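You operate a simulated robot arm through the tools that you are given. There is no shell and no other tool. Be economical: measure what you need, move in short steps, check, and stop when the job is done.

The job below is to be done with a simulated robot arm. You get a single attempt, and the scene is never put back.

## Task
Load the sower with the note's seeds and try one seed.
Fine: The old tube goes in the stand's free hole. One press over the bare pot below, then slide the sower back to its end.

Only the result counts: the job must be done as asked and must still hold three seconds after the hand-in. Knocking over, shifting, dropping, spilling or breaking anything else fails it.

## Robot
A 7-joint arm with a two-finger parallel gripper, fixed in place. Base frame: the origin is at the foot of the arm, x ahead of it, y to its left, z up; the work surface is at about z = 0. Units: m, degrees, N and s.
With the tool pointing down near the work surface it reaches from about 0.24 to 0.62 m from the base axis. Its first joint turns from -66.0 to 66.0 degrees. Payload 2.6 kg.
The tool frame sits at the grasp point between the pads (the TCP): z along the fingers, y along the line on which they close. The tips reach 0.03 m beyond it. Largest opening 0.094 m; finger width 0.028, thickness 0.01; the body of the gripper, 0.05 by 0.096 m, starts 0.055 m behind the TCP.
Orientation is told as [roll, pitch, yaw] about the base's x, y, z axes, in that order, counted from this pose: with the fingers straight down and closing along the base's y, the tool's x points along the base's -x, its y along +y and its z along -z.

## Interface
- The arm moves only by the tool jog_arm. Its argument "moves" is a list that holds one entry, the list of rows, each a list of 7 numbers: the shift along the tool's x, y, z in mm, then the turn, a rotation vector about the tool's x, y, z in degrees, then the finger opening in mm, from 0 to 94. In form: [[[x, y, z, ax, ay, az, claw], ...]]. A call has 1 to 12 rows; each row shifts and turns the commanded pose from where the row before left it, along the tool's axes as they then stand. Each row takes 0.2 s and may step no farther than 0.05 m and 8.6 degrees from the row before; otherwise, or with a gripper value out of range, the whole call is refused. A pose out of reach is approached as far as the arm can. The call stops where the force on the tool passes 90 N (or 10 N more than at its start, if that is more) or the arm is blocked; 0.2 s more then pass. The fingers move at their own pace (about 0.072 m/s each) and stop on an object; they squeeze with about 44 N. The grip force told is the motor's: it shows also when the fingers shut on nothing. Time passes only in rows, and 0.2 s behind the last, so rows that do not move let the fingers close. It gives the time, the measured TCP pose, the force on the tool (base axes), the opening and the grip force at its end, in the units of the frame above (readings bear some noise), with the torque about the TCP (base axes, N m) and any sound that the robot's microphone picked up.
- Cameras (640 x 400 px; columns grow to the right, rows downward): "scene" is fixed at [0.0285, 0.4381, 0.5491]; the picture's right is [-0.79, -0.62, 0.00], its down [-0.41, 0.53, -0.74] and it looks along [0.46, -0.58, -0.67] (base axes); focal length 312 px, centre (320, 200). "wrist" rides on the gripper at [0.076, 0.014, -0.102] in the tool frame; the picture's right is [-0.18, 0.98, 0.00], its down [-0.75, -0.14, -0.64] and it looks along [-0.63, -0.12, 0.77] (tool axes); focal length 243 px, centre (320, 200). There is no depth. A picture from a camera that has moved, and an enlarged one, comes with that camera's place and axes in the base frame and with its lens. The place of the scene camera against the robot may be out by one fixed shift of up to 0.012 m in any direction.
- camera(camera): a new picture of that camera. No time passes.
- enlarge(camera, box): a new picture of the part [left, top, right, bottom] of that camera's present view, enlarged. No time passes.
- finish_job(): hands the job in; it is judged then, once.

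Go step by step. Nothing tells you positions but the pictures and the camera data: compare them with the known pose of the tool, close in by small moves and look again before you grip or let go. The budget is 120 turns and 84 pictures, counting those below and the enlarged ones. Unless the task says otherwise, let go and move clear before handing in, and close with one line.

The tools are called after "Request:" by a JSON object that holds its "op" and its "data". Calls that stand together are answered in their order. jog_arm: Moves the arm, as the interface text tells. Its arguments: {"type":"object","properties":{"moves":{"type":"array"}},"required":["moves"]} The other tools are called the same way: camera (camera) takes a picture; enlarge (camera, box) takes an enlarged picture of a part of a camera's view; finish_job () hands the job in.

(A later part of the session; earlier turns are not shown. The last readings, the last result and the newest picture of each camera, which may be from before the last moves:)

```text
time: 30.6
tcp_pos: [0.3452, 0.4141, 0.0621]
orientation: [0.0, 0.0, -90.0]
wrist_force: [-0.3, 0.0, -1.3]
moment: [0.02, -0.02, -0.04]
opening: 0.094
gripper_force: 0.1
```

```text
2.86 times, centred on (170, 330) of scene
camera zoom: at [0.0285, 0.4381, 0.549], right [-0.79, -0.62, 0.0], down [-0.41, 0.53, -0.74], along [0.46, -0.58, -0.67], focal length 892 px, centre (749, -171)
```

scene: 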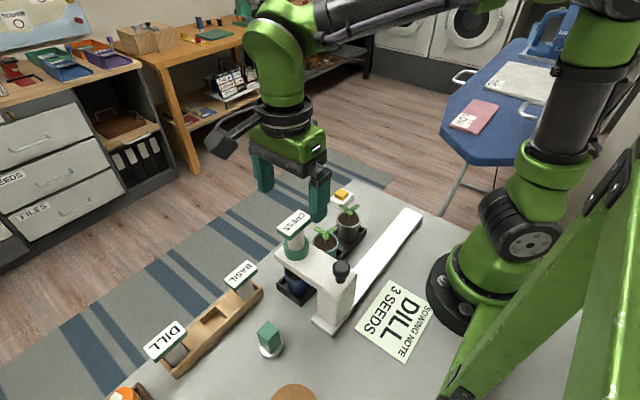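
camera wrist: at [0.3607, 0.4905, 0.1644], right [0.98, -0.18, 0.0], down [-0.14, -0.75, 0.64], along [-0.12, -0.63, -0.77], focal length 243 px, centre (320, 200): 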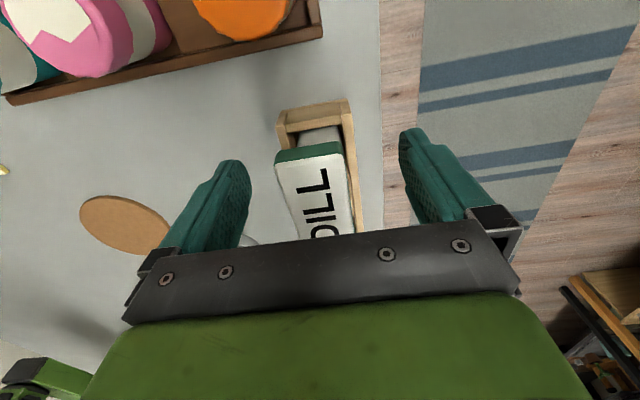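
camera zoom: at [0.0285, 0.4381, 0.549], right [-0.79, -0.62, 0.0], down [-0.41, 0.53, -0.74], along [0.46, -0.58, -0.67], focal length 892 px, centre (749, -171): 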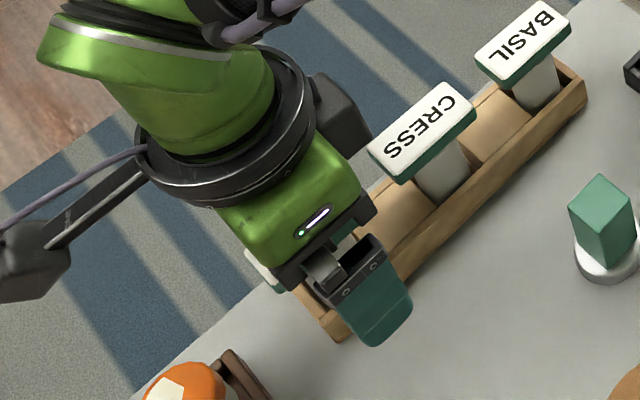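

Same view as at the CRESS grip. Closing, then lifting straight up.

Request:
{"op": "jog_arm", "data": {"moves": [[[0, 0, 0, 0, 0, 0, 30], [0, 0, 0, 0, 0, 0, 10], [0, 0, 0, 0, 0, 0, 10], [0, 0, 0, 0, 0, 0, 10], [0, 0, 0, 0, 0, 0, 10]]]}}

Request:
{"op": "jog_arm", "data": {"moves": [[[0, 0, -5, 0, 0, 0, 10], [0, 0, -10, 0, 0, 0, 10], [0, 0, -15, 0, 0, 0, 10], [0, 0, -25, 0, 0, 0, 10], [0, 0, -30, 0, 0, 0, 10], [0, 0, -30, 0, 0, 0, 10], [0, 0, -30, 0, 0, 0, 10], [0, 0, -30, 0, 0, 0, 10], [0, 0, 0, 0, 0, 0, 10]]]}}

Request:
{"op": "camera", "data": {"camera": "wrist"}}

Request:
{"op": "camera", "data": {"camera": "scene"}}

```text
time: 31.8
tcp_pos: [0.3454, 0.4147, 0.0621]
orientation: [0.1, 0.0, -90.0]
wrist_force: [-1.0, 0.8, 0.6]
moment: [0.0, 0.03, -0.02]
opening: 0.0337
gripper_force: 44.6
```

```text
time: 33.8
tcp_pos: [0.3442, 0.414, 0.2361]
orientation: [0.1, 0.0, -90.1]
wrist_force: [0.6, -0.1, -0.8]
moment: [0.02, -0.02, -0.01]
opening: 0.0336
gripper_force: 43.6
```

```text
39 pictures are left
camera wrist: at [0.3597, 0.4904, 0.3395], right [0.98, -0.18, 0.0], down [-0.14, -0.75, 0.64], along [-0.12, -0.63, -0.77], focal length 243 px, centre (320, 200)
```

wrist: 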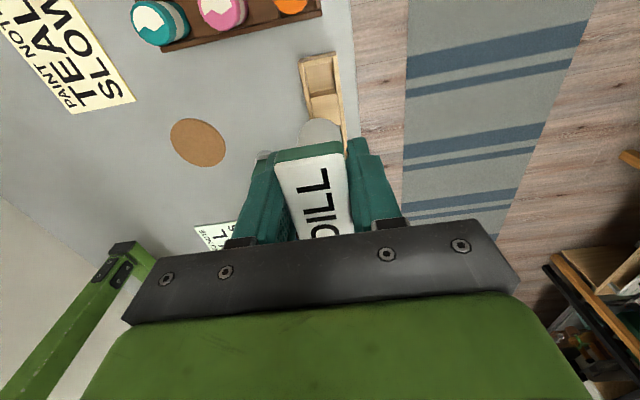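

```text
38 pictures are left
```

scene: 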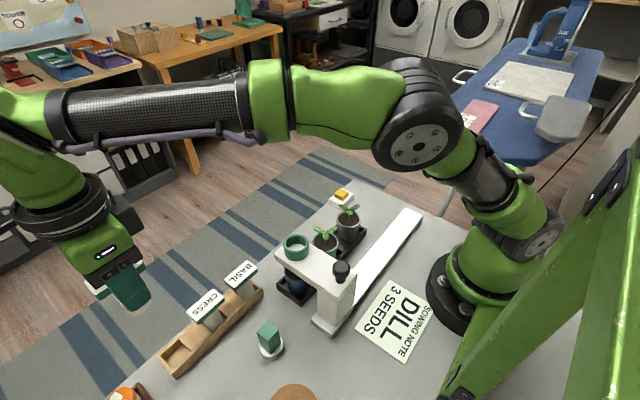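

DILL is held and the stand kept in place. Carrying it to above the sower cup (target TCP ≈ (0.281,0.187)).

Request:
{"op": "jog_arm", "data": {"moves": [[[-35, -10, 0, 0, 0, 0, 10], [-40, -10, 0, 0, 0, 0, 10], [-40, -12, 0, 0, 0, 0, 10], [-40, -12, 0, 0, 0, 0, 10], [-40, -12, 0, 0, 0, 0, 10], [-32, -7.5, 0, 0, 0, 0, 10], [0, 0, 0, 0, 0, 0, 10]]]}}

Request:
{"op": "camera", "data": {"camera": "wrist"}}

```text
time: 35.4
tcp_pos: [0.282, 0.1864, 0.2347]
orientation: [0.0, 0.0, -90.0]
wrist_force: [-0.5, -0.7, -0.5]
moment: [-0.02, 0.02, -0.02]
opening: 0.0341
gripper_force: 44.1
```

```text
37 pictures are left
camera wrist: at [0.2968, 0.2631, 0.3373], right [0.98, -0.18, 0.0], down [-0.14, -0.75, 0.64], along [-0.12, -0.63, -0.77], focal length 243 px, centre (320, 200)
```

wrist: 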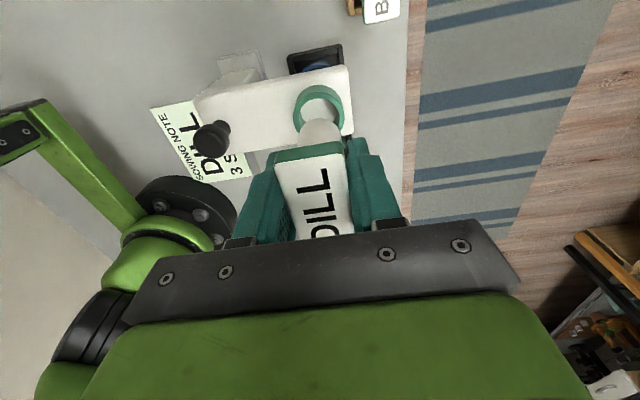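

Descending to just above the cup rim.

Request:
{"op": "jog_arm", "data": {"moves": [[[0, 0, 15, 0, 0, 0, 10], [0, 0, 15, 0, 0, 0, 10], [0, 0, 10, 0, 0, 0, 10], [0, 0, 0, 0, 0, 0, 10]]]}}

Request:
{"op": "enlarge", "data": {"camera": "wrist", "box": [260, 60, 400, 160]}}

Request:
{"op": "enlarge", "data": {"camera": "scene", "box": [250, 190, 350, 280]}}

```text
time: 36.4
tcp_pos: [0.282, 0.1872, 0.1962]
orientation: [0.0, -0.1, -90.0]
wrist_force: [0.0, 0.8, -0.6]
moment: [-0.04, 0.01, -0.01]
opening: 0.0336
gripper_force: 44.2
```

```text
4.00 times, centred on (330, 110) of wrist
camera zoom: at [0.2979, 0.2634, 0.2977], right [0.98, -0.18, 0.0], down [-0.14, -0.75, 0.64], along [-0.12, -0.63, -0.77], focal length 970 px, centre (280, 560)
```

zoom: 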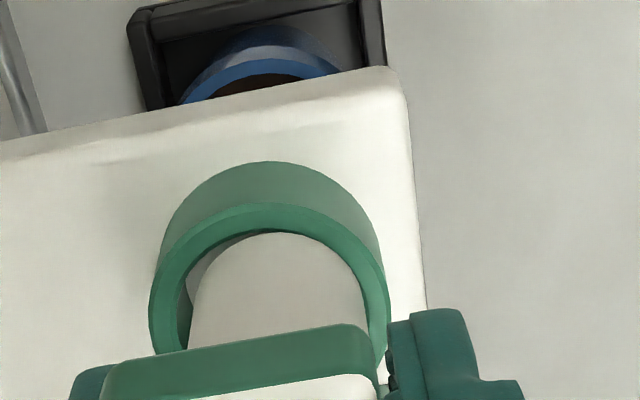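

```text
4.44 times, centred on (300, 235) of scene
camera zoom: at [0.0285, 0.4381, 0.549], right [-0.79, -0.62, 0.0], down [-0.41, 0.53, -0.74], along [0.46, -0.58, -0.67], focal length 1387 px, centre (409, 44)
```

zoom: 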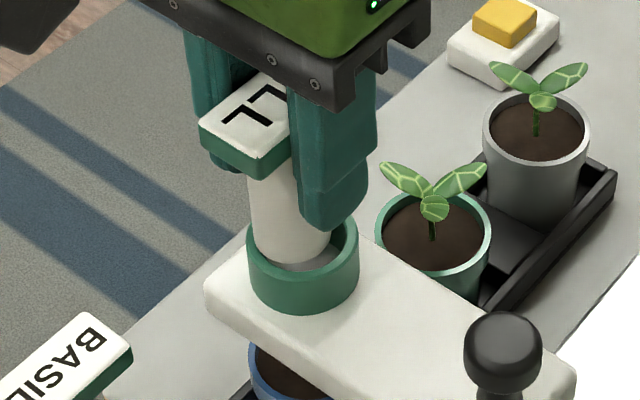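

Tube appears ~1.6 mm too far +x and ~2.8 mm +y; correcting and lowering a bit.

Request:
{"op": "jog_arm", "data": {"moves": [[[-2.8, -1.6, 0, 0, 0, 0, 10], [0, 0, 4, 0, 0, 0, 10], [0, 0, 0, 0, 0, 0, 10]]]}}

Request:
{"op": "enlarge", "data": {"camera": "wrist", "box": [260, 60, 400, 160]}}

Request:
{"op": "enlarge", "data": {"camera": "scene", "box": [250, 190, 350, 280]}}

```text
time: 37.2
tcp_pos: [0.281, 0.1845, 0.1922]
orientation: [0.0, 0.0, -90.0]
wrist_force: [0.4, -0.8, -0.2]
moment: [-0.01, 0.02, 0.0]
opening: 0.0334
gripper_force: 44.8
```

```text
4.00 times, centred on (330, 110) of wrist
camera zoom: at [0.2964, 0.261, 0.2938], right [0.98, -0.18, 0.0], down [-0.14, -0.75, 0.64], along [-0.12, -0.63, -0.77], focal length 970 px, centre (280, 560)
```

zoom: 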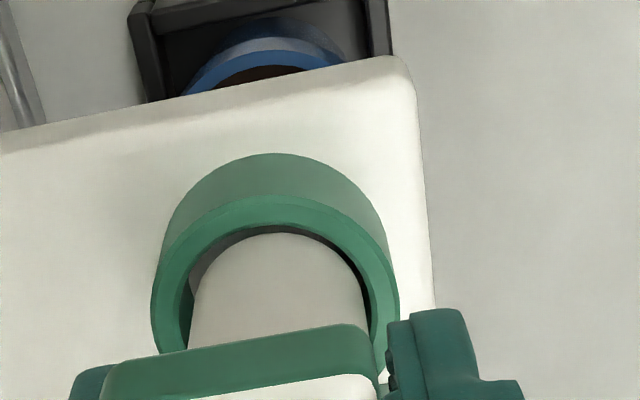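

```text
4.44 times, centred on (300, 235) of scene
camera zoom: at [0.0285, 0.4381, 0.549], right [-0.79, -0.62, 0.0], down [-0.41, 0.53, -0.74], along [0.46, -0.58, -0.67], focal length 1387 px, centre (409, 44)
```

zoom: 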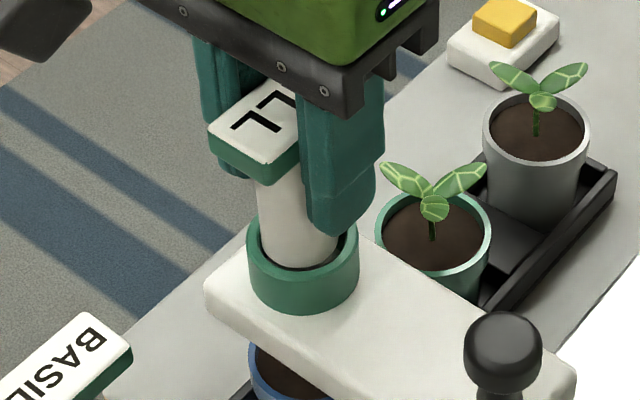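

Tube is centred within the cup. Lowering stepwise.

Request:
{"op": "jog_arm", "data": {"moves": [[[0, -0.5, 4, 0, 0, 0, 10], [0, 0, 4, 0, 0, 0, 10], [0, 0, 0, 0, 0, 0, 10]]]}}

Request:
{"op": "enlarge", "data": {"camera": "scene", "box": [250, 190, 350, 280]}}

Request:
{"op": "enlarge", "data": {"camera": "wrist", "box": [260, 60, 400, 160]}}

```text
time: 38.0
tcp_pos: [0.2801, 0.1848, 0.184]
orientation: [0.0, 0.0, -89.9]
wrist_force: [0.1, 0.9, -0.9]
moment: [0.0, 0.03, -0.01]
opening: 0.0336
gripper_force: 44.3
```

```text
4.44 times, centred on (300, 235) of scene
camera zoom: at [0.0285, 0.4381, 0.549], right [-0.79, -0.62, 0.0], down [-0.41, 0.53, -0.74], along [0.46, -0.58, -0.67], focal length 1387 px, centre (409, 44)
```

zoom: 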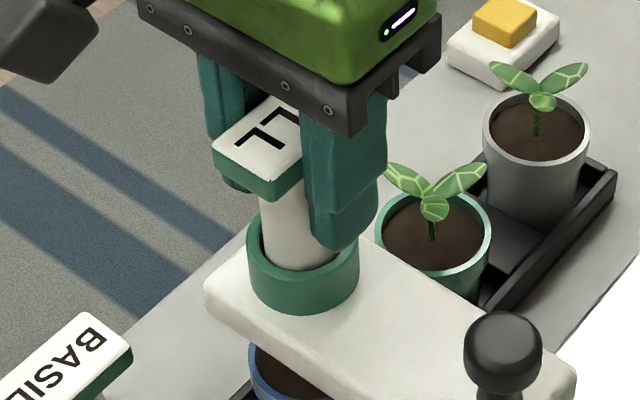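

```text
4.00 times, centred on (330, 110) of wrist
camera zoom: at [0.2951, 0.2612, 0.2865], right [0.98, -0.18, 0.0], down [-0.14, -0.75, 0.64], along [-0.12, -0.63, -0.77], focal length 970 px, centre (280, 560)
```

zoom: 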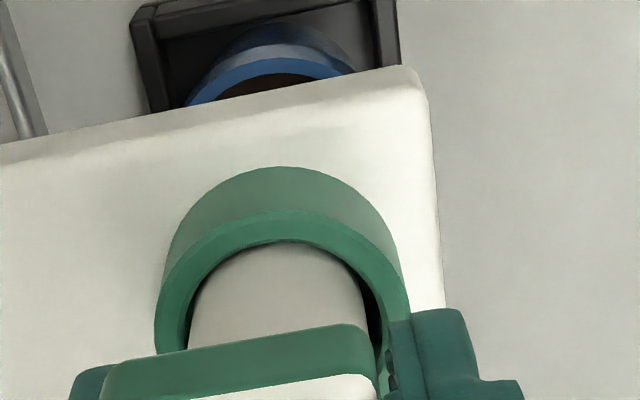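

Inside the cup. Slight x correction and continue to the seat.

Request:
{"op": "jog_arm", "data": {"moves": [[[-0.4, 0.7, 3, 0, 0, 0, 10], [0, 0, 3, 0, 0, 0, 10], [0, 0, 3, 0, 0, 0, 10], [0, 0, 0, 0, 0, 0, 10]]]}}

```text
time: 39.0
tcp_pos: [0.2804, 0.1833, 0.1755]
orientation: [0.0, 0.0, -89.9]
wrist_force: [-0.7, -0.3, 0.0]
moment: [-0.02, -0.01, -0.03]
opening: 0.0336
gripper_force: 43.9
```

Request:
{"op": "jog_arm", "data": {"moves": [[[0, 0, 1.5, 0, 0, 0, 10], [0, 0, 1.2, 0, 0, 0, 10], [0, 0, 0, 0, 0, 0, 10]]]}}

```text
time: 39.8
tcp_pos: [0.2794, 0.1846, 0.1719]
orientation: [0.0, 0.0, -90.0]
wrist_force: [0.5, 0.2, -1.1]
moment: [0.02, 0.0, 0.01]
opening: 0.0335
gripper_force: 43.6
```

Request:
{"op": "jog_arm", "data": {"moves": [[[0, 0, 1, 0, 0, 0, 10], [0, 0, 0, 0, 0, 0, 10]]]}}

Request:
{"op": "jog_arm", "data": {"moves": [[[0, 0, 0.8, 0, 0, 0, 10], [0, 0, 0, 0, 0, 0, 10]]]}}

```text
time: 40.4
tcp_pos: [0.2807, 0.1838, 0.1713]
orientation: [0.0, 0.0, -90.0]
wrist_force: [0.6, -0.4, -0.3]
moment: [0.02, 0.0, 0.02]
opening: 0.0335
gripper_force: 44.4
```

```text
time: 41.0
tcp_pos: [0.279, 0.1837, 0.1714]
orientation: [-0.1, 0.1, -90.0]
wrist_force: [-1.2, -1.2, 6.0]
moment: [-0.03, 0.03, 0.01]
opening: 0.0338
gripper_force: 44.3
```

Seated (6 N contact). Releasing and backing off upward.

Request:
{"op": "jog_arm", "data": {"moves": [[[0, 0, -0.3, 0, 0, 0, 10], [0, 0, 0, 0, 0, 0, 40], [0, 0, 0, 0, 0, 0, 60], [0, 0, 0, 0, 0, 0, 60], [0, 0, 0, 0, 0, 0, 60]]]}}

Request:
{"op": "jog_arm", "data": {"moves": [[[0, 0, -10, 0, 0, 0, 70], [0, 0, -20, 0, 0, 0, 80], [0, 0, -25, 0, 0, 0, 80], [0, 0, -25, 0, 0, 0, 80], [0, 0, 0, 0, 0, 0, 80]]]}}

Request:
{"op": "enlarge", "data": {"camera": "scene", "box": [230, 180, 370, 340]}}

Request:
{"op": "camera", "data": {"camera": "wrist"}}

```text
time: 42.2
tcp_pos: [0.2803, 0.1827, 0.1708]
orientation: [-0.1, 0.0, -90.0]
wrist_force: [0.1, -0.1, 0.6]
moment: [0.0, 0.03, -0.04]
opening: 0.0597
gripper_force: 0.0
```

```text
time: 43.4
tcp_pos: [0.281, 0.1857, 0.2506]
orientation: [0.0, 0.0, -90.0]
wrist_force: [-0.3, -0.4, 0.2]
moment: [0.01, 0.0, 0.03]
opening: 0.0799
gripper_force: 0.1
```

```text
2.50 times, centred on (300, 260) of scene
camera zoom: at [0.0285, 0.4381, 0.5491], right [-0.79, -0.62, 0.0], down [-0.41, 0.53, -0.74], along [0.46, -0.58, -0.67], focal length 780 px, centre (370, 50)
```

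zoom: 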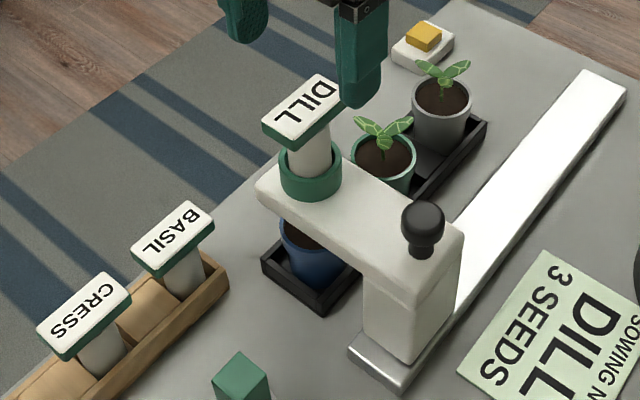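

```text
29 pictures are left
camera wrist: at [0.2958, 0.2607, 0.3543], right [0.98, -0.18, 0.0], down [-0.14, -0.75, 0.64], along [-0.12, -0.63, -0.77], focal length 243 px, centre (320, 200)
```

wrist: 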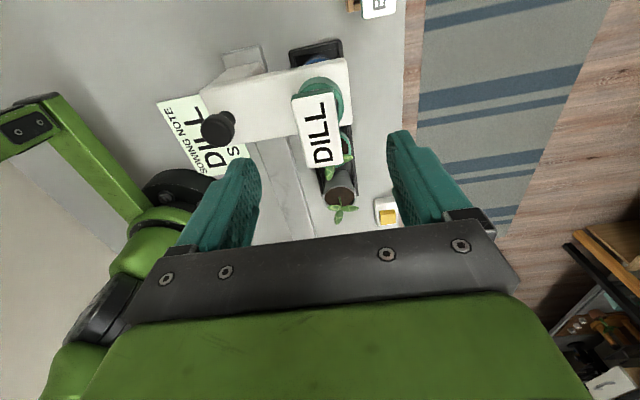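

DILL is seated in the sower. The knob is at ≈(0.186,0.186, top ≈0.152). I close the fingers and go above it for the single press.

Request:
{"op": "jog_arm", "data": {"moves": [[[0, -25, 0, 0, 0, 0, 40], [0, -25, 0, 0, 0, 0, 0], [0, -25, 0, 0, 0, 0, 0], [0, -20, 15, 0, 0, 0, 0], [0, 0, 20, 0, 0, 0, 0], [0, 0, 15, 0, 0, 0, 0], [0, 0, 0, 0, 0, 0, 0]]]}}

Request:
{"op": "enlarge", "data": {"camera": "scene", "box": [270, 170, 410, 340]}}

Request:
{"op": "camera", "data": {"camera": "wrist"}}

```text
time: 45.0
tcp_pos: [0.1852, 0.1822, 0.1999]
orientation: [0.0, -0.1, -90.0]
wrist_force: [0.1, 0.2, -1.1]
moment: [-0.02, 0.0, -0.01]
opening: 0.0
gripper_force: 32.8
```

```text
2.35 times, centred on (340, 255) of scene
camera zoom: at [0.0285, 0.4381, 0.5491], right [-0.79, -0.62, 0.0], down [-0.41, 0.53, -0.74], along [0.46, -0.58, -0.67], focal length 734 px, centre (273, 71)
```

zoom: 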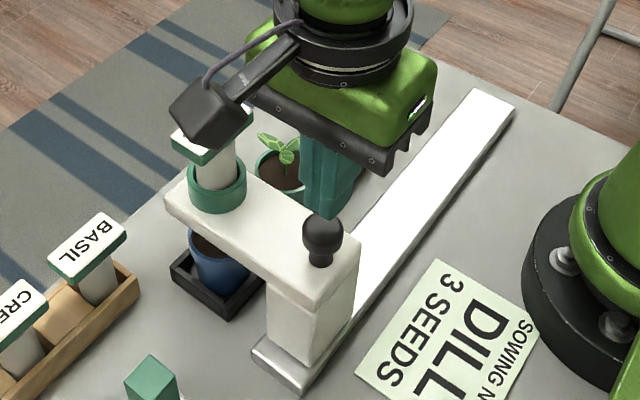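

```text
27 pictures are left
camera wrist: at [0.2005, 0.2583, 0.3022], right [0.98, -0.18, 0.0], down [-0.14, -0.75, 0.64], along [-0.12, -0.63, -0.77], focal length 243 px, centre (320, 200)
```

wrist: 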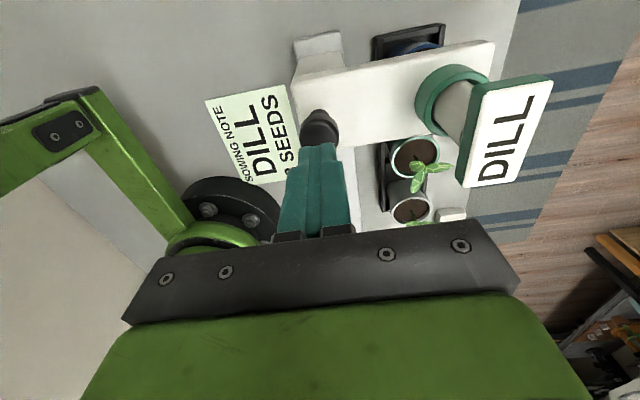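

Knob ≈ (0.187,0.187); shifting +4 mm y, +2 mm x and descending to near-contact.

Request:
{"op": "jog_arm", "data": {"moves": [[[4, 2, 5, 0, 0, 0, 0], [0, 0, 5, 0, 0, 0, 0], [0, 0, 0, 0, 0, 0, 0]]]}}

Request:
{"op": "enlarge", "data": {"camera": "scene", "box": [300, 220, 390, 300]}}

Request:
{"op": "enlarge", "data": {"camera": "wrist", "box": [250, 80, 390, 180]}}

```text
time: 45.8
tcp_pos: [0.1872, 0.1877, 0.1906]
orientation: [0.0, 0.0, -90.0]
wrist_force: [-0.2, -0.2, -0.1]
moment: [0.03, -0.01, 0.01]
opening: 0.0
gripper_force: 33.6
```

```text
5.00 times, centred on (345, 260) of scene
camera zoom: at [0.0285, 0.4381, 0.549], right [-0.79, -0.62, 0.0], down [-0.41, 0.53, -0.74], along [0.46, -0.58, -0.67], focal length 1560 px, centre (195, -100)
```

zoom: 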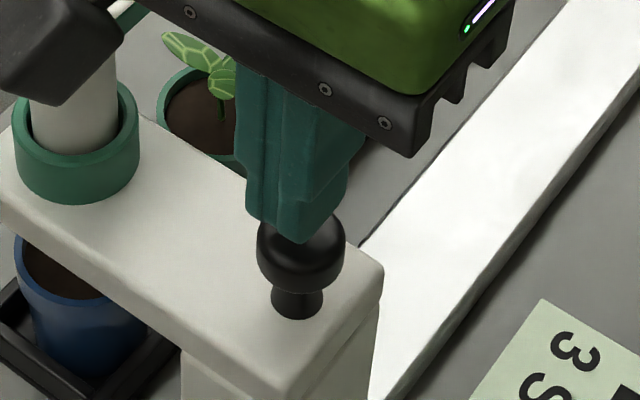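

```text
4.00 times, centred on (320, 130) of wrist
camera zoom: at [0.2025, 0.263, 0.2932], right [0.98, -0.18, 0.0], down [-0.14, -0.75, 0.64], along [-0.12, -0.63, -0.77], focal length 970 px, centre (320, 480)
```

zoom: 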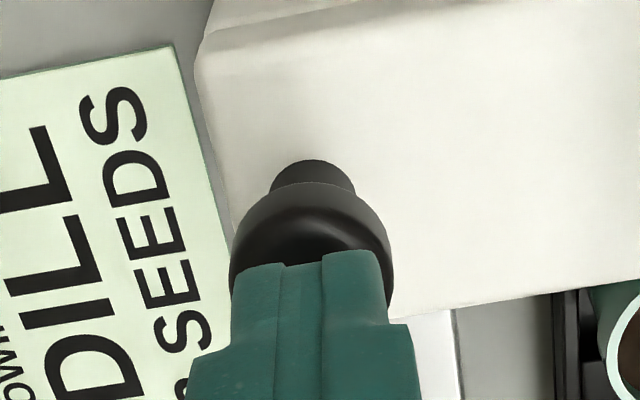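

Tips are over the knob. Pressing down gently in small steps.

Request:
{"op": "jog_arm", "data": {"moves": [[[0, 1, 2, 0, 0, 0, 0], [0, 0, 2, 0, 0, 0, 0], [0, 0, 2, 0, 0, 0, 0], [0, 0, 2, 0, 0, 0, 0], [0, 0, 0, 0, 0, 0, 0]]]}}

```text
time: 47.0
tcp_pos: [0.1884, 0.1867, 0.1831]
orientation: [0.0, 0.0, -90.0]
wrist_force: [-0.9, 0.7, 0.7]
moment: [0.0, -0.01, 0.02]
opening: 0.0001
gripper_force: 32.4
```

Request:
{"op": "jog_arm", "data": {"moves": [[[0, 0, 2, 0, 0, 0, 0], [0, 0, 2, 0, 0, 0, 0], [0, 0, 2, 0, 0, 0, 0], [0, 0, 0, 0, 0, 0, 0]]]}}

```text
time: 47.9
tcp_pos: [0.1889, 0.1871, 0.1799]
orientation: [0.2, 0.1, -90.3]
wrist_force: [-2.4, -4.2, 8.2]
moment: [-0.22, 0.11, 0.02]
opening: 0.0
gripper_force: 32.6
stopped in row 4: the force on the tool passed its limit at 94 N (the readings are from after the stop); the commanded pose is now the measured one
```

Force jumped to the limit with no click; checking the state of the knob.

Request:
{"op": "enlarge", "data": {"camera": "scene", "box": [300, 220, 390, 300]}}

Request:
{"op": "enlarge", "data": {"camera": "wrist", "box": [250, 80, 390, 180]}}

```text
5.00 times, centred on (345, 260) of scene
camera zoom: at [0.0285, 0.4381, 0.5491], right [-0.79, -0.62, 0.0], down [-0.41, 0.53, -0.74], along [0.46, -0.58, -0.67], focal length 1560 px, centre (195, -100)
```

zoom: 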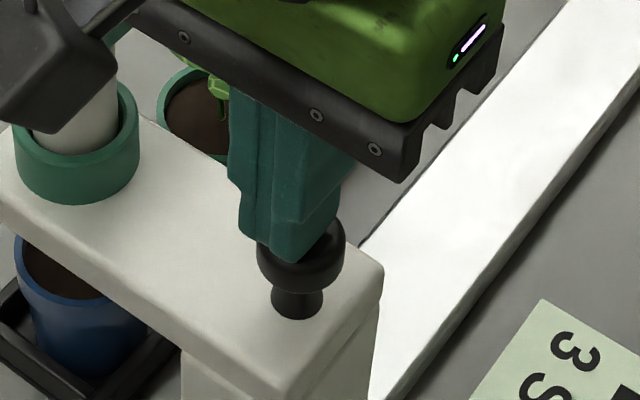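

```text
4.00 times, centred on (320, 130) of wrist
camera zoom: at [0.2039, 0.2638, 0.2834], right [0.98, -0.19, 0.0], down [-0.15, -0.75, 0.64], along [-0.12, -0.63, -0.77], focal length 970 px, centre (320, 480)
```

zoom: 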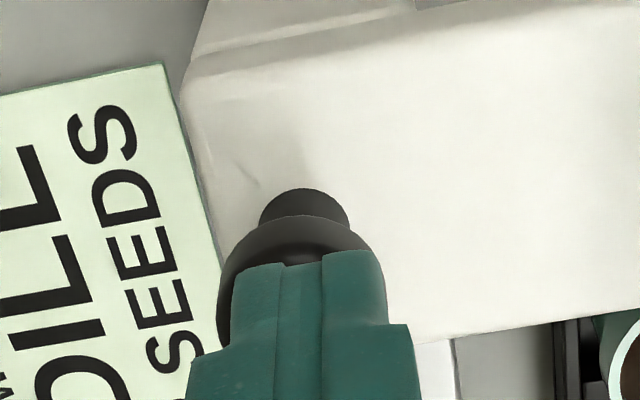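

The knob didn't budge at ~94 N, so it may be just the slide handle. Raising off and checking the sower and pot closely (for a seed, and for any other pressable part).

Request:
{"op": "jog_arm", "data": {"moves": [[[0, 0, -10, 0, 0, 0, 0], [10, 0, -20, 0, 0, 0, 0], [20, 20, -20, 0, 0, 0, 0], [30, 20, -20, 0, 0, 0, 0], [20, 20, 0, 0, 0, 0, 0], [0, 0, 0, 0, 0, 0, 0]]]}}

Request:
{"op": "camera", "data": {"camera": "wrist"}}

Request:
{"op": "enlarge", "data": {"camera": "scene", "box": [265, 200, 365, 320]}}

```text
time: 49.3
tcp_pos: [0.2495, 0.2669, 0.2517]
orientation: [0.1, 0.1, -90.2]
wrist_force: [-0.4, -0.8, 0.1]
moment: [-0.04, -0.02, 0.0]
opening: 0.0
gripper_force: 33.3
```

```text
22 pictures are left
camera wrist: at [0.2646, 0.3437, 0.3536], right [0.98, -0.19, 0.0], down [-0.15, -0.75, 0.64], along [-0.12, -0.63, -0.77], focal length 243 px, centre (320, 200)
```

wrist: 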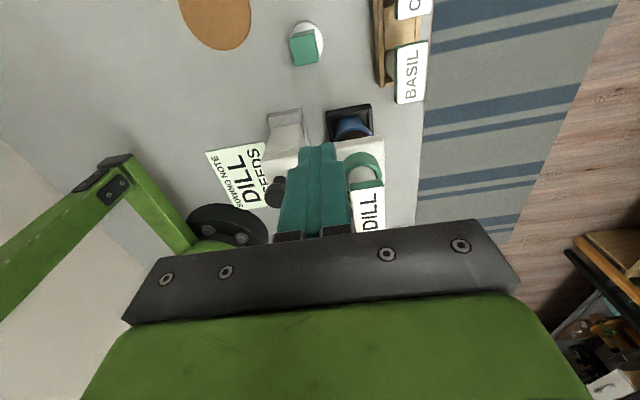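

```text
3.33 times, centred on (315, 260) of scene
camera zoom: at [0.0285, 0.4381, 0.549], right [-0.79, -0.62, 0.0], down [-0.41, 0.53, -0.74], along [0.46, -0.58, -0.67], focal length 1040 px, centre (337, 0)
```

zoom: 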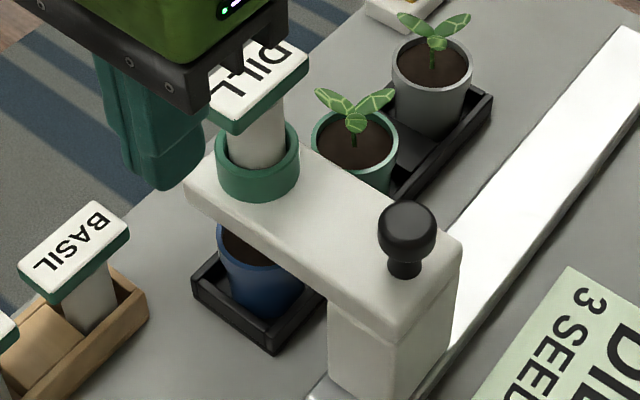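

No way to tell yet whether that counted. I'll take a lower, tilted look under the sower arm at the bare pot's soil to see if a seed fell.

Request:
{"op": "jog_arm", "data": {"moves": [[[10, 40, 0, 0, 0, 0, 0], [10, 40, 0, 0, 0, 0, 0], [10, 40, 25, 0, 0, 0, 0], [0, 0, 30, 0, -8.5, 0, 0], [0, 0, 30, 0, -8.5, 0, 0], [0, 0, 0, 0, 0, 0, 0]]]}}

Request:
{"op": "camera", "data": {"camera": "wrist"}}

```text
time: 50.7
tcp_pos: [0.37, 0.2918, 0.167]
orientation: [0.2, -17.0, -90.3]
wrist_force: [1.6, 0.7, 0.3]
moment: [0.02, -0.01, -0.02]
opening: 0.0
gripper_force: 32.8
```

```text
20 pictures are left
camera wrist: at [0.3857, 0.3946, 0.2428], right [0.98, -0.18, 0.06], down [-0.15, -0.53, 0.83], along [-0.12, -0.83, -0.55], focal length 243 px, centre (320, 200)
```

wrist: 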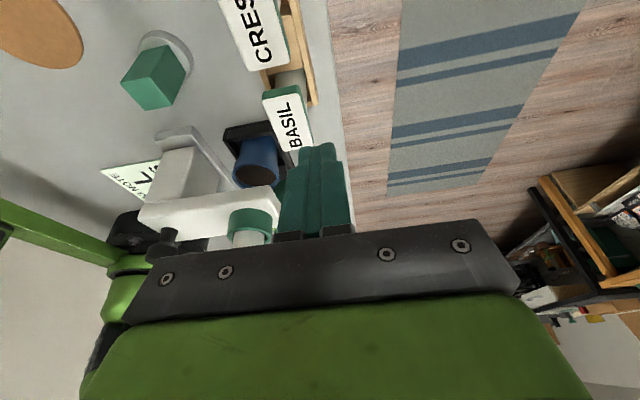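

Request:
{"op": "enlarge", "data": {"camera": "wrist", "box": [215, 130, 295, 200]}}

Request:
{"op": "enlarge", "data": {"camera": "wrist", "box": [110, 110, 300, 250]}}

```text
5.71 times, centred on (255, 165) of wrist
camera zoom: at [0.3857, 0.3946, 0.2428], right [0.98, -0.18, 0.06], down [-0.15, -0.53, 0.83], along [-0.12, -0.83, -0.55], focal length 1386 px, centre (691, 400)
```

zoom: 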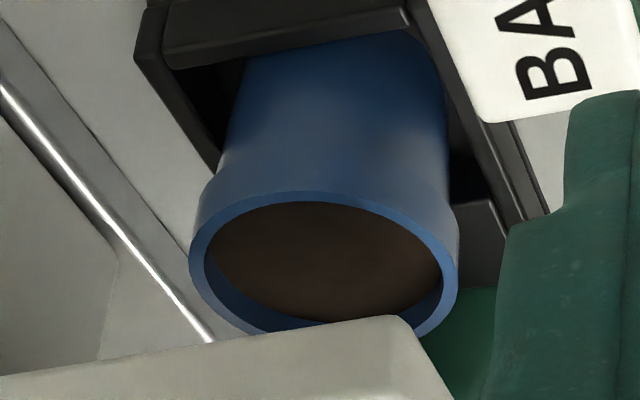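

```text
2.86 times, centred on (205, 180) of wrist
camera zoom: at [0.3857, 0.3946, 0.2428], right [0.98, -0.18, 0.06], down [-0.15, -0.53, 0.83], along [-0.12, -0.83, -0.55], focal length 693 px, centre (649, 257)
```

zoom: 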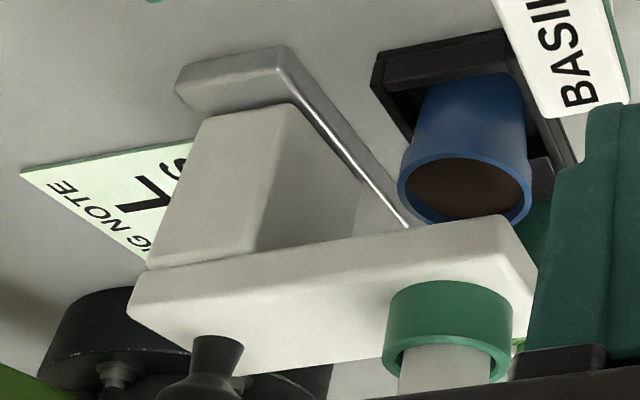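

All of the bare pot's soil is visible and no seed has dropped, so no press has counted. The knob is rigid; the likely pressable part is the tube/cup itself. I'll go above DILL's head and press gently there.

Request:
{"op": "jog_arm", "data": {"moves": [[[0, 0, -30, 0, 8.5, 0, 0], [0, 0, -30, 0, 8.5, 0, 0], [0, 0, -30, 0, 0, 0, 0], [-35, -30, 0, 0, 0, 0, 0], [-35, -30, 0, 0, 0, 0, 0], [-35, -30, 0, 0, 0, 0, 0], [0, 0, 0, 0, 0, 0, 0]]]}}

```text
time: 52.3
tcp_pos: [0.2796, 0.2003, 0.2528]
orientation: [0.3, 0.1, -90.2]
wrist_force: [0.0, 0.4, 0.3]
moment: [0.04, -0.01, 0.0]
opening: 0.0
gripper_force: 33.1
```

Request:
{"op": "jog_arm", "data": {"moves": [[[-17, 1, 10, 0, 0, 0, 0], [0, 0, 15, 0, 0, 0, 0], [0, 0, 5, 0, 0, 0, 0], [0, 0, 0, 0, 0, 0, 0]]]}}

Request:
{"op": "enlarge", "data": {"camera": "scene", "box": [250, 180, 350, 270]}}

```text
time: 53.3
tcp_pos: [0.2801, 0.1834, 0.2255]
orientation: [0.2, 0.1, -90.2]
wrist_force: [-0.1, 0.4, -0.2]
moment: [-0.02, -0.02, 0.0]
opening: 0.0
gripper_force: 33.0
```

```text
4.44 times, centred on (300, 225) of scene
camera zoom: at [0.0285, 0.4381, 0.549], right [-0.79, -0.62, 0.0], down [-0.41, 0.53, -0.74], along [0.46, -0.58, -0.67], focal length 1387 px, centre (409, 89)
```

zoom: 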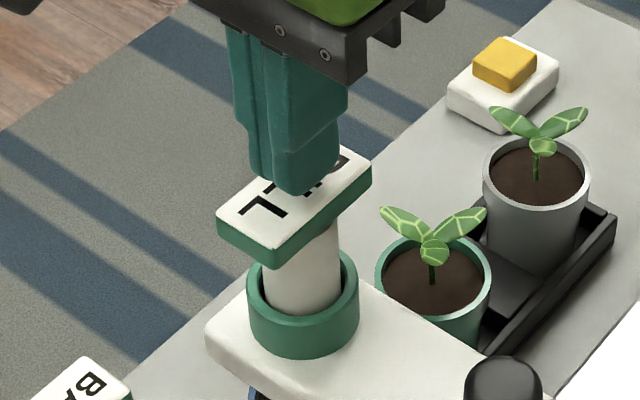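

Tips centred over the DILL head. Pressing down in small steps.

Request:
{"op": "jog_arm", "data": {"moves": [[[0, 0, 3, 0, 0, 0, 0], [0, 0, 3, 0, 0, 0, 0], [0, 0, 2, 0, 0, 0, 0], [0, 0, 0, 0, 0, 0, 0]]]}}

Request:
{"op": "jog_arm", "data": {"moves": [[[0, 0, 1, 0, 0, 0, 0], [0, 0, 1, 0, 0, 0, 0], [0, 0, 0, 0, 0, 0, 0]]]}}

```text
time: 54.3
tcp_pos: [0.2789, 0.1848, 0.2189]
orientation: [0.5, 0.4, -90.3]
wrist_force: [-4.7, -7.6, 42.1]
moment: [-0.59, 0.2, -0.04]
opening: 0.0003
gripper_force: 33.7
```

```text
time: 55.1
tcp_pos: [0.2817, 0.1851, 0.2192]
orientation: [0.9, 0.5, -90.3]
wrist_force: [-10.7, -12.7, 63.1]
moment: [-1.12, 0.46, -0.08]
opening: 0.0
gripper_force: 32.7
```

The tube/cup is rigid too (63 N, no movement). Backing off; I'll retry the knob, better centred and in finer steps.

Request:
{"op": "jog_arm", "data": {"moves": [[[0, 0, -10, 0, 0, 0, 0], [0, 0, -15, 0, 0, 0, 0], [-3, -35, 0, 0, 0, 0, 0], [0, -35, 0, 0, 0, 0, 0], [0, -24, 10, 0, 0, 0, 0], [0, 0, 20, 0, 0, 0, 0], [0, 0, 20, 0, 0, 0, 0], [0, 0, 0, 0, 0, 0, 0]]]}}

Request:
{"op": "enlarge", "data": {"camera": "wrist", "box": [250, 80, 390, 180]}}

Request:
{"op": "enlarge", "data": {"camera": "scene", "box": [300, 210, 390, 290]}}

```text
time: 56.9
tcp_pos: [0.1841, 0.1814, 0.1904]
orientation: [0.1, 0.1, -90.1]
wrist_force: [-0.3, 0.4, -0.5]
moment: [-0.05, -0.04, -0.04]
opening: 0.0002
gripper_force: 32.7
```

```text
4.00 times, centred on (320, 130) of wrist
camera zoom: at [0.2, 0.2575, 0.2916], right [0.98, -0.19, 0.0], down [-0.15, -0.75, 0.64], along [-0.12, -0.63, -0.77], focal length 970 px, centre (320, 480)
```

zoom: 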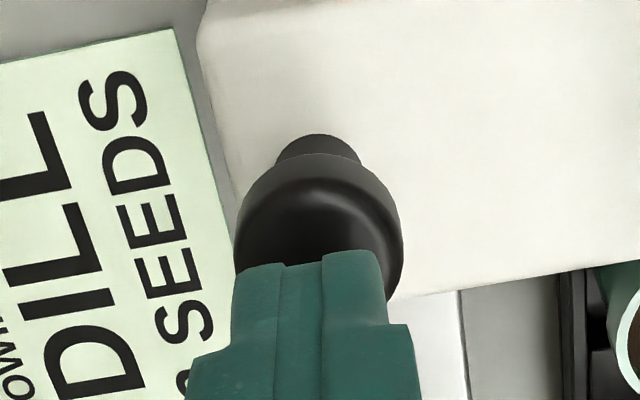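

```text
5.00 times, centred on (345, 250) of scene
camera zoom: at [0.0285, 0.4381, 0.5491], right [-0.79, -0.62, 0.0], down [-0.41, 0.53, -0.74], along [0.46, -0.58, -0.67], focal length 1560 px, centre (195, -50)
```

zoom: 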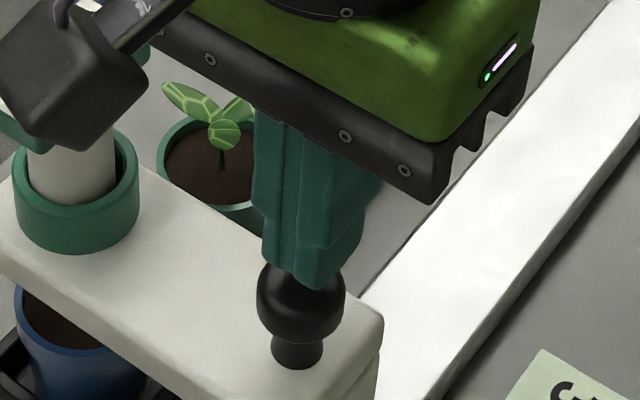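

Request:
{"op": "jog_arm", "data": {"moves": [[[2.5, 2, 3, 0, 0, 0, 0], [0, 0, 3, 0, 0, 0, 0], [0, 0, 1.5, 0, 0, 0, 0], [0, 0, 0, 0, 0, 0, 0]]]}}

Request:
{"op": "jog_arm", "data": {"moves": [[[0, 0, 1, 0, 0, 0, 0], [0, 0, 0, 0, 0, 0, 0]]]}}

Request:
{"op": "jog_arm", "data": {"moves": [[[0, 0, 0.7, 0, 0, 0, 0], [0, 0, 0, 0, 0, 0, 0], [0, 0, 0, 0, 0, 0, 0]]]}}

```text
time: 57.9
tcp_pos: [0.1862, 0.1838, 0.1819]
orientation: [0.2, 0.1, -90.2]
wrist_force: [-0.7, 0.3, 0.4]
moment: [-0.02, -0.03, 0.0]
opening: 0.0
gripper_force: 33.0
```

```text
time: 58.5
tcp_pos: [0.1883, 0.1851, 0.1796]
orientation: [0.2, 0.1, -90.3]
wrist_force: [-1.1, -1.9, 3.8]
moment: [-0.06, 0.05, 0.02]
opening: 0.0
gripper_force: 33.5
```

```text
time: 59.3
tcp_pos: [0.1875, 0.1836, 0.1821]
orientation: [0.2, 0.1, -90.3]
wrist_force: [-14.4, -9.1, 40.5]
moment: [-0.77, 0.47, -0.04]
opening: 0.0004
gripper_force: 33.2
```

The knob is rigid. I back off and inspect the sower's unseen −y side for another pressable part.

Request:
{"op": "jog_arm", "data": {"moves": [[[0, 0, -10, 0, 0, 0, 0], [0, 0, -30, 0, 0, 0, 0], [0, 0, -35, 0, 0, 0, 0], [0, 30, -25, 0, 0, 0, 0], [0, 40, 0, 0, 0, 0, 0], [-40, 20, 0, 0, 0, 0, 0], [-40, 20, 0, 0, 0, 0, 0], [-40, 20, 0, 0, 0, 0, 0], [-40, 10, 0, 0, 0, 0, 0], [0, 0, 0, 0, 0, 0, 0]]]}}

Request:
{"op": "enlarge", "data": {"camera": "scene", "box": [260, 200, 370, 330]}}

```text
time: 61.5
tcp_pos: [0.3258, 0.023, 0.2788]
orientation: [0.2, 0.0, -90.3]
wrist_force: [-0.3, 0.3, -0.6]
moment: [0.02, 0.0, 0.0]
opening: 0.0003
gripper_force: 33.2
```

```text
3.08 times, centred on (315, 265) of scene
camera zoom: at [0.0285, 0.4381, 0.5491], right [-0.79, -0.62, 0.0], down [-0.41, 0.53, -0.74], along [0.46, -0.58, -0.67], focal length 960 px, centre (335, 0)
```

zoom: 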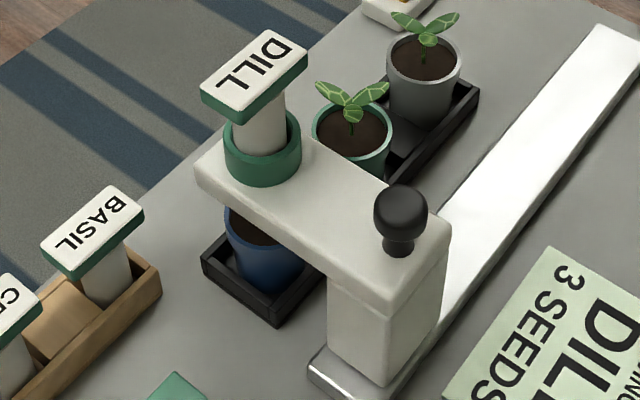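

Request:
{"op": "jog_arm", "data": {"moves": [[[0, 0, 0, 0, 0, 8.5, 0], [0, 0, 0, 0, 0, 8.5, 0], [0, 0, 0, 0, 0, 8.5, 0], [0, 0, 0, 0, 0, 8.5, 0], [0, 0, 0, 0, 0, 8.5, 0], [0, 0, 0, 0, 0, 8.5, 0], [0, 0, 0, 0, 0, 8.5, 0], [0, 0, 0, 0, 0, 8.5, 0], [35, 30, 0, 0, 0, 8.5, 0], [35, 30, 0, 0, 0, 8.5, 0], [0, 0, 20, 0, 0, 5, 0], [0, 0, 0, 0, 0, 0, 0]]]}}

Request:
{"op": "camera", "data": {"camera": "wrist"}}

```text
time: 64.1
tcp_pos: [0.4115, -0.0105, 0.2606]
orientation: [-0.1, 0.2, 179.5]
wrist_force: [0.7, -0.3, -0.5]
moment: [0.01, -0.04, 0.0]
opening: 0.0003
gripper_force: 32.8
```

```text
13 pictures are left
camera wrist: at [0.4884, -0.0261, 0.3633], right [-0.19, -0.98, 0.0], down [-0.76, 0.14, 0.64], along [-0.63, 0.12, -0.77], focal length 243 px, centre (320, 200)
```

wrist: 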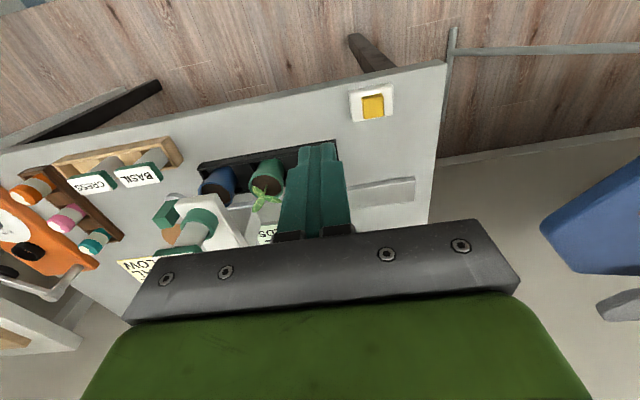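

Request:
{"op": "enlarge", "data": {"camera": "wrist", "box": [140, 140, 290, 250]}}

```text
3.64 times, centred on (215, 195) of wrist
camera zoom: at [0.4884, -0.0261, 0.3633], right [-0.19, -0.98, 0.0], down [-0.76, 0.14, 0.64], along [-0.63, 0.12, -0.77], focal length 882 px, centre (702, 218)
```

zoom: 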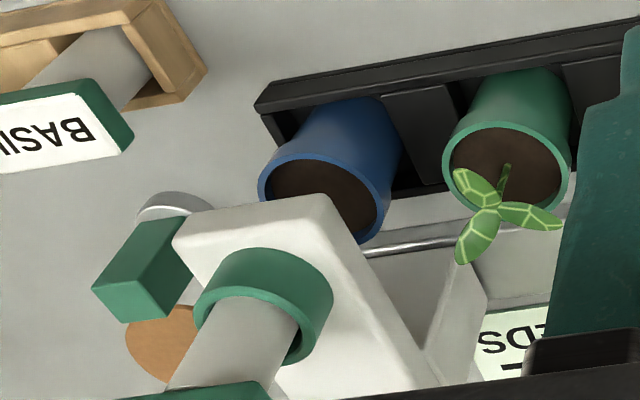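

No hidden buttons on the −y side; the knob's long stem does look like a plunger. I'll go back over the knob and test a longer, stronger hold.

Request:
{"op": "jog_arm", "data": {"moves": [[[-10, -20, 0, 0, 0, -8.5, 0], [0, -20, 0, 0, 0, -8.5, 0], [0, 0, 0, 0, 0, -8.5, 0], [0, 0, 0, 0, 0, -8.5, 0], [0, 0, 0, 0, 0, -8.5, 0], [0, 0, 0, 0, 0, -8.5, 0], [0, 0, 0, 0, 0, -8.5, 0], [0, 0, 0, 0, 0, -8.5, 0], [0, 0, 0, 0, 0, -8.5, 0], [0, 0, 0, 0, 0, -8.5, 0], [0, 0, 0, 0, 0, -4.5, 0], [0, 0, 0, 0, 0, 0, 0]]]}}

```text
time: 66.7
tcp_pos: [0.3992, 0.0265, 0.2616]
orientation: [0.2, 0.1, -90.6]
wrist_force: [-0.3, -0.6, 0.4]
moment: [0.03, -0.03, 0.01]
opening: 0.0
gripper_force: 33.0
```

Request:
{"op": "jog_arm", "data": {"moves": [[[30, -40, 0, 0, 0, -0.5, 0], [30, -40, 0, 0, 0, 0, 0], [30, -40, 0, 0, 0, 0, 0], [30, -40, 0, 0, 0, 0, 0], [30, -40, 0, 0, 0, 0, 0], [7.5, -12, 20, 0, 0, 0, 0], [0, 0, 25, 0, 0, 0, 0], [0, 0, 25, 0, 0, 0, 0], [0, 0, 0, 0, 0, 0, 0]]]}}

```text
time: 68.7
tcp_pos: [0.1886, 0.1852, 0.1916]
orientation: [0.2, 0.1, -90.1]
wrist_force: [-0.8, 0.7, -0.9]
moment: [0.01, 0.01, 0.0]
opening: 0.0003
gripper_force: 32.7
```

Request:
{"op": "jog_arm", "data": {"moves": [[[-1.5, -1.5, 5, 0, 0, 0, 0], [0, 0, 4, 0, 0, 0, 0], [0, 0, 1.5, 0, 0, 0, 0], [0, 0, 0.8, 0, 0, 0, 0], [0, 0, 0, 0, 0, 0, 0], [0, 0, 0, 0, 0, 0, 0], [0, 0, 0, 0, 0, 0, 0], [0, 0, 0, 0, 0, 0, 0], [0, 0, 0, 0, 0, 0, 0]]]}}

Request:
{"op": "jog_arm", "data": {"moves": [[[0, 0, 0.5, 0, 0, 0, 0], [0, 0, 0, 0, 0, 0, 0], [0, 0, 0, 0, 0, 0, 0], [0, 0, 0, 0, 0, 0, 0], [0, 0, 0, 0, 0, 0, 0]]]}}

```text
time: 70.7
tcp_pos: [0.1867, 0.1842, 0.1801]
orientation: [0.5, 0.2, -90.3]
wrist_force: [-12.9, -22.4, 70.3]
moment: [-1.19, 0.46, 0.14]
opening: 0.0
gripper_force: 33.4
```

```text
time: 71.3
tcp_pos: [0.1868, 0.183, 0.1813]
orientation: [0.3, 0.1, -90.5]
wrist_force: [-3.2, -3.7, 9.6]
moment: [-0.26, 0.13, 0.05]
opening: 0.0002
gripper_force: 32.9
stopped in row 3: the force on the tool passed its limit at 90 N (the readings are from after the stop); the commanded pose is now the measured one
```

The knob stays rigid at 90 N — it's a handle. I'll grip the ball and feel whether the sower slides (small test), which also informs how it is held.

Request:
{"op": "jog_arm", "data": {"moves": [[[0, 0, -15, 0, 0, 0, 0], [0, 0, -10, 0, 0, 0, 56], [0, 0, 0, 0, 0, 0, 56], [-1, 0, 20, 0, 0, 0, 56], [0, 0, 20, 0, 0, 0, 56], [0, 0, 18, 0, 0, 0, 56], [0, 0, 0, 0, 0, 0, 56]]]}}

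Request:
{"op": "enlarge", "data": {"camera": "scene", "box": [290, 210, 390, 300]}}

```text
time: 73.0
tcp_pos: [0.1852, 0.1855, 0.1484]
orientation: [0.3, 0.2, -90.5]
wrist_force: [0.9, -1.1, -0.4]
moment: [0.0, -0.03, 0.03]
opening: 0.0561
gripper_force: 0.1
```

```text
4.44 times, centred on (340, 255) of scene
camera zoom: at [0.0285, 0.4381, 0.549], right [-0.79, -0.62, 0.0], down [-0.41, 0.53, -0.74], along [0.46, -0.58, -0.67], focal length 1387 px, centre (231, -44)
```

zoom: 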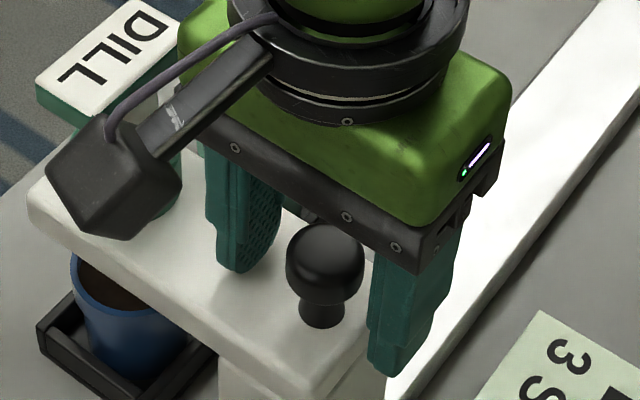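

Fingers straddle the ball; closing on it.

Request:
{"op": "jog_arm", "data": {"moves": [[[0, 0, 3, 0, 0, 0, 40], [0, 0, 0, 0, 0, 0, 10], [0, 0, 0, 0, 0, 0, 10], [0, 0, 0, 0, 0, 0, 10], [0, 0, 0, 0, 0, 0, 10]]]}}

Request:
{"op": "jog_arm", "data": {"moves": [[[-1.5, 0, 0, 0, 0, 0, 10], [0, 0, 0, 0, 0, 0, 10]]]}}

```text
time: 74.2
tcp_pos: [0.1859, 0.1855, 0.1454]
orientation: [0.3, 0.2, -90.4]
wrist_force: [-14.3, -2.0, 26.1]
moment: [-0.42, 0.43, -0.05]
opening: 0.0277
gripper_force: 44.7
```

```text
time: 74.8
tcp_pos: [0.1859, 0.183, 0.1458]
orientation: [0.1, 0.2, -90.4]
wrist_force: [-15.6, 4.0, 12.0]
moment: [0.63, 0.38, -0.05]
opening: 0.0276
gripper_force: 44.7
```

Request:
{"op": "jog_arm", "data": {"moves": [[[-1.5, 0, 0, 0, 0, 0, 10], [0, 0, 0, 0, 0, 0, 10], [0, 0, 0, 0, 0, 0, 10]]]}}

```text
time: 75.5
tcp_pos: [0.1851, 0.182, 0.1449]
orientation: [0.1, 0.1, -90.5]
wrist_force: [-26.7, 2.9, 21.9]
moment: [0.45, 0.44, 0.28]
opening: 0.0278
gripper_force: 45.0
```

It slides with only ~4 N. Now returning +3 mm and probing whether +y is a stop.

Request:
{"op": "jog_arm", "data": {"moves": [[[1.5, -0.5, -0.5, 0, 0, 0, 10], [1.5, 0, 0, 0, 0, 0, 10], [0, 0, 0, 0, 0, 0, 10]]]}}

Request:
{"op": "jog_arm", "data": {"moves": [[[1.5, 0, 0, 0, 0, 0, 10], [0, 0, 0, 0, 0, 0, 10], [0, 0, 0, 0, 0, 0, 10]]]}}

```text
time: 76.3
tcp_pos: [0.1854, 0.1849, 0.1449]
orientation: [0.1, 0.1, -90.6]
wrist_force: [-26.5, -0.3, 19.4]
moment: [0.17, 0.37, -0.13]
opening: 0.028
gripper_force: 44.6
```

```text
time: 77.2
tcp_pos: [0.184, 0.1855, 0.146]
orientation: [0.1, -0.1, -90.6]
wrist_force: [-22.8, -4.4, 10.1]
moment: [0.95, 0.54, -0.3]
opening: 0.0275
gripper_force: 45.6
```

Request:
{"op": "jog_arm", "data": {"moves": [[[1.5, 0, 0, 0, 0, 0, 10], [0, 0, 0, 0, 0, 0, 10], [0, 0, 0, 0, 0, 0, 10]]]}}

Request:
{"op": "enlarge", "data": {"camera": "scene", "box": [265, 250, 365, 340]}}

```text
time: 78.0
tcp_pos: [0.1842, 0.1847, 0.1451]
orientation: [0.0, -0.2, -90.5]
wrist_force: [-28.0, -33.3, 40.4]
moment: [0.26, -0.03, 0.55]
opening: 0.0277
gripper_force: 44.7
```

```text
4.44 times, centred on (315, 295) of scene
camera zoom: at [0.0284, 0.438, 0.5492], right [-0.79, -0.62, 0.0], down [-0.41, 0.53, -0.74], along [0.46, -0.58, -0.67], focal length 1387 px, centre (342, -222)
```

zoom: 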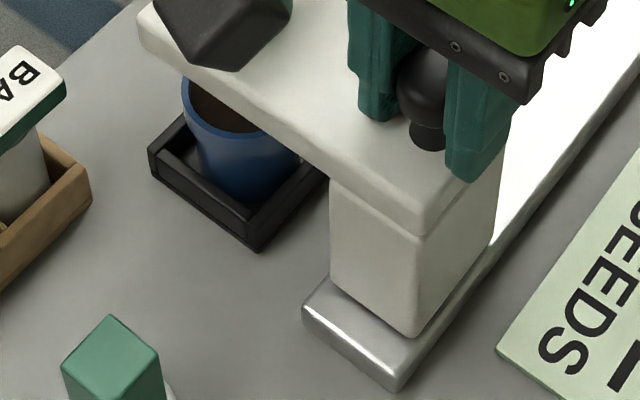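

The sower now sits on a hard +y stop — the same place it started, so +y is its end. Perhaps the plunger is locked at the parked end; I'll slide ~8 mm off (still well over the pot) and feel the knob.

Request:
{"op": "jog_arm", "data": {"moves": [[[-3, -0.7, -1, 0, 0, 0, 10], [-4, 0, 0, 0, 0, 0, 10], [-4, 0, 0, 0, 0, 0, 10], [0, 0, 0, 0, 0, 0, 10]]]}}

Request:
{"op": "enlarge", "data": {"camera": "scene", "box": [265, 250, 365, 340]}}

```text
time: 79.0
tcp_pos: [0.1856, 0.1751, 0.1456]
orientation: [0.1, 0.0, -90.3]
wrist_force: [-3.5, 1.1, -28.8]
moment: [0.77, 0.27, 0.01]
opening: 0.0275
gripper_force: 44.9
```

```text
4.44 times, centred on (315, 295) of scene
camera zoom: at [0.0285, 0.4382, 0.549], right [-0.79, -0.62, 0.0], down [-0.41, 0.53, -0.74], along [0.46, -0.58, -0.67], focal length 1387 px, centre (342, -222)
```

zoom: 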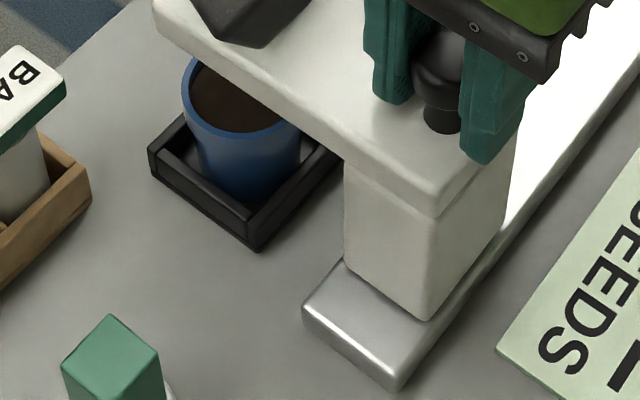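

It slid 9 mm. Now pressing down with the grip to feel for plunger travel.

Request:
{"op": "jog_arm", "data": {"moves": [[[0, 0, 1, 0, 0, 0, 10], [0, 0, 0.5, 0, 0, 0, 10], [0, 0, 0, 0, 0, 0, 10]]]}}

Request:
{"op": "jog_arm", "data": {"moves": [[[0, 0, 0.8, 0, 0, 0, 10], [0, 0, 0, 0, 0, 0, 10]]]}}

```text
time: 79.8
tcp_pos: [0.1867, 0.1773, 0.1461]
orientation: [0.2, 0.1, -90.5]
wrist_force: [-24.9, -2.1, 15.0]
moment: [-1.03, 0.29, 0.14]
opening: 0.0277
gripper_force: 44.7
```

```text
time: 80.3
tcp_pos: [0.1846, 0.1783, 0.145]
orientation: [0.2, 0.2, -90.6]
wrist_force: [-31.1, 1.2, 44.8]
moment: [-0.25, 0.76, 0.07]
opening: 0.0281
gripper_force: 44.8
```

Still rigid, so the knob is only the slide handle. Returning the sower to its +y stop over the bare pot, then I'll release and examine the yellow push-button beside the tray, the only button-like part left.

Request:
{"op": "jog_arm", "data": {"moves": [[[3, -0.7, -1.5, 0, 0, 0, 10], [4, 0, 0, 0, 0, 0, 10], [2, 0, 0, 0, 0, 0, 10], [0, 0, 0, 0, 0, 0, 10]]]}}

Request:
{"op": "jog_arm", "data": {"moves": [[[1.5, 0, 0, 0, 0, 0, 10], [0, 0, 0, 0, 0, 0, 10], [0, 0, 0, 0, 0, 0, 10]]]}}

```text
time: 81.3
tcp_pos: [0.1839, 0.185, 0.1457]
orientation: [0.4, 0.1, -90.6]
wrist_force: [-11.0, 0.4, 11.1]
moment: [0.58, 0.61, -0.55]
opening: 0.0279
gripper_force: 45.4
```

```text
time: 82.2
tcp_pos: [0.1848, 0.1847, 0.1449]
orientation: [0.3, 0.0, -90.3]
wrist_force: [-3.5, -6.1, -5.0]
moment: [0.59, 0.41, -0.15]
opening: 0.0277
gripper_force: 45.1
```

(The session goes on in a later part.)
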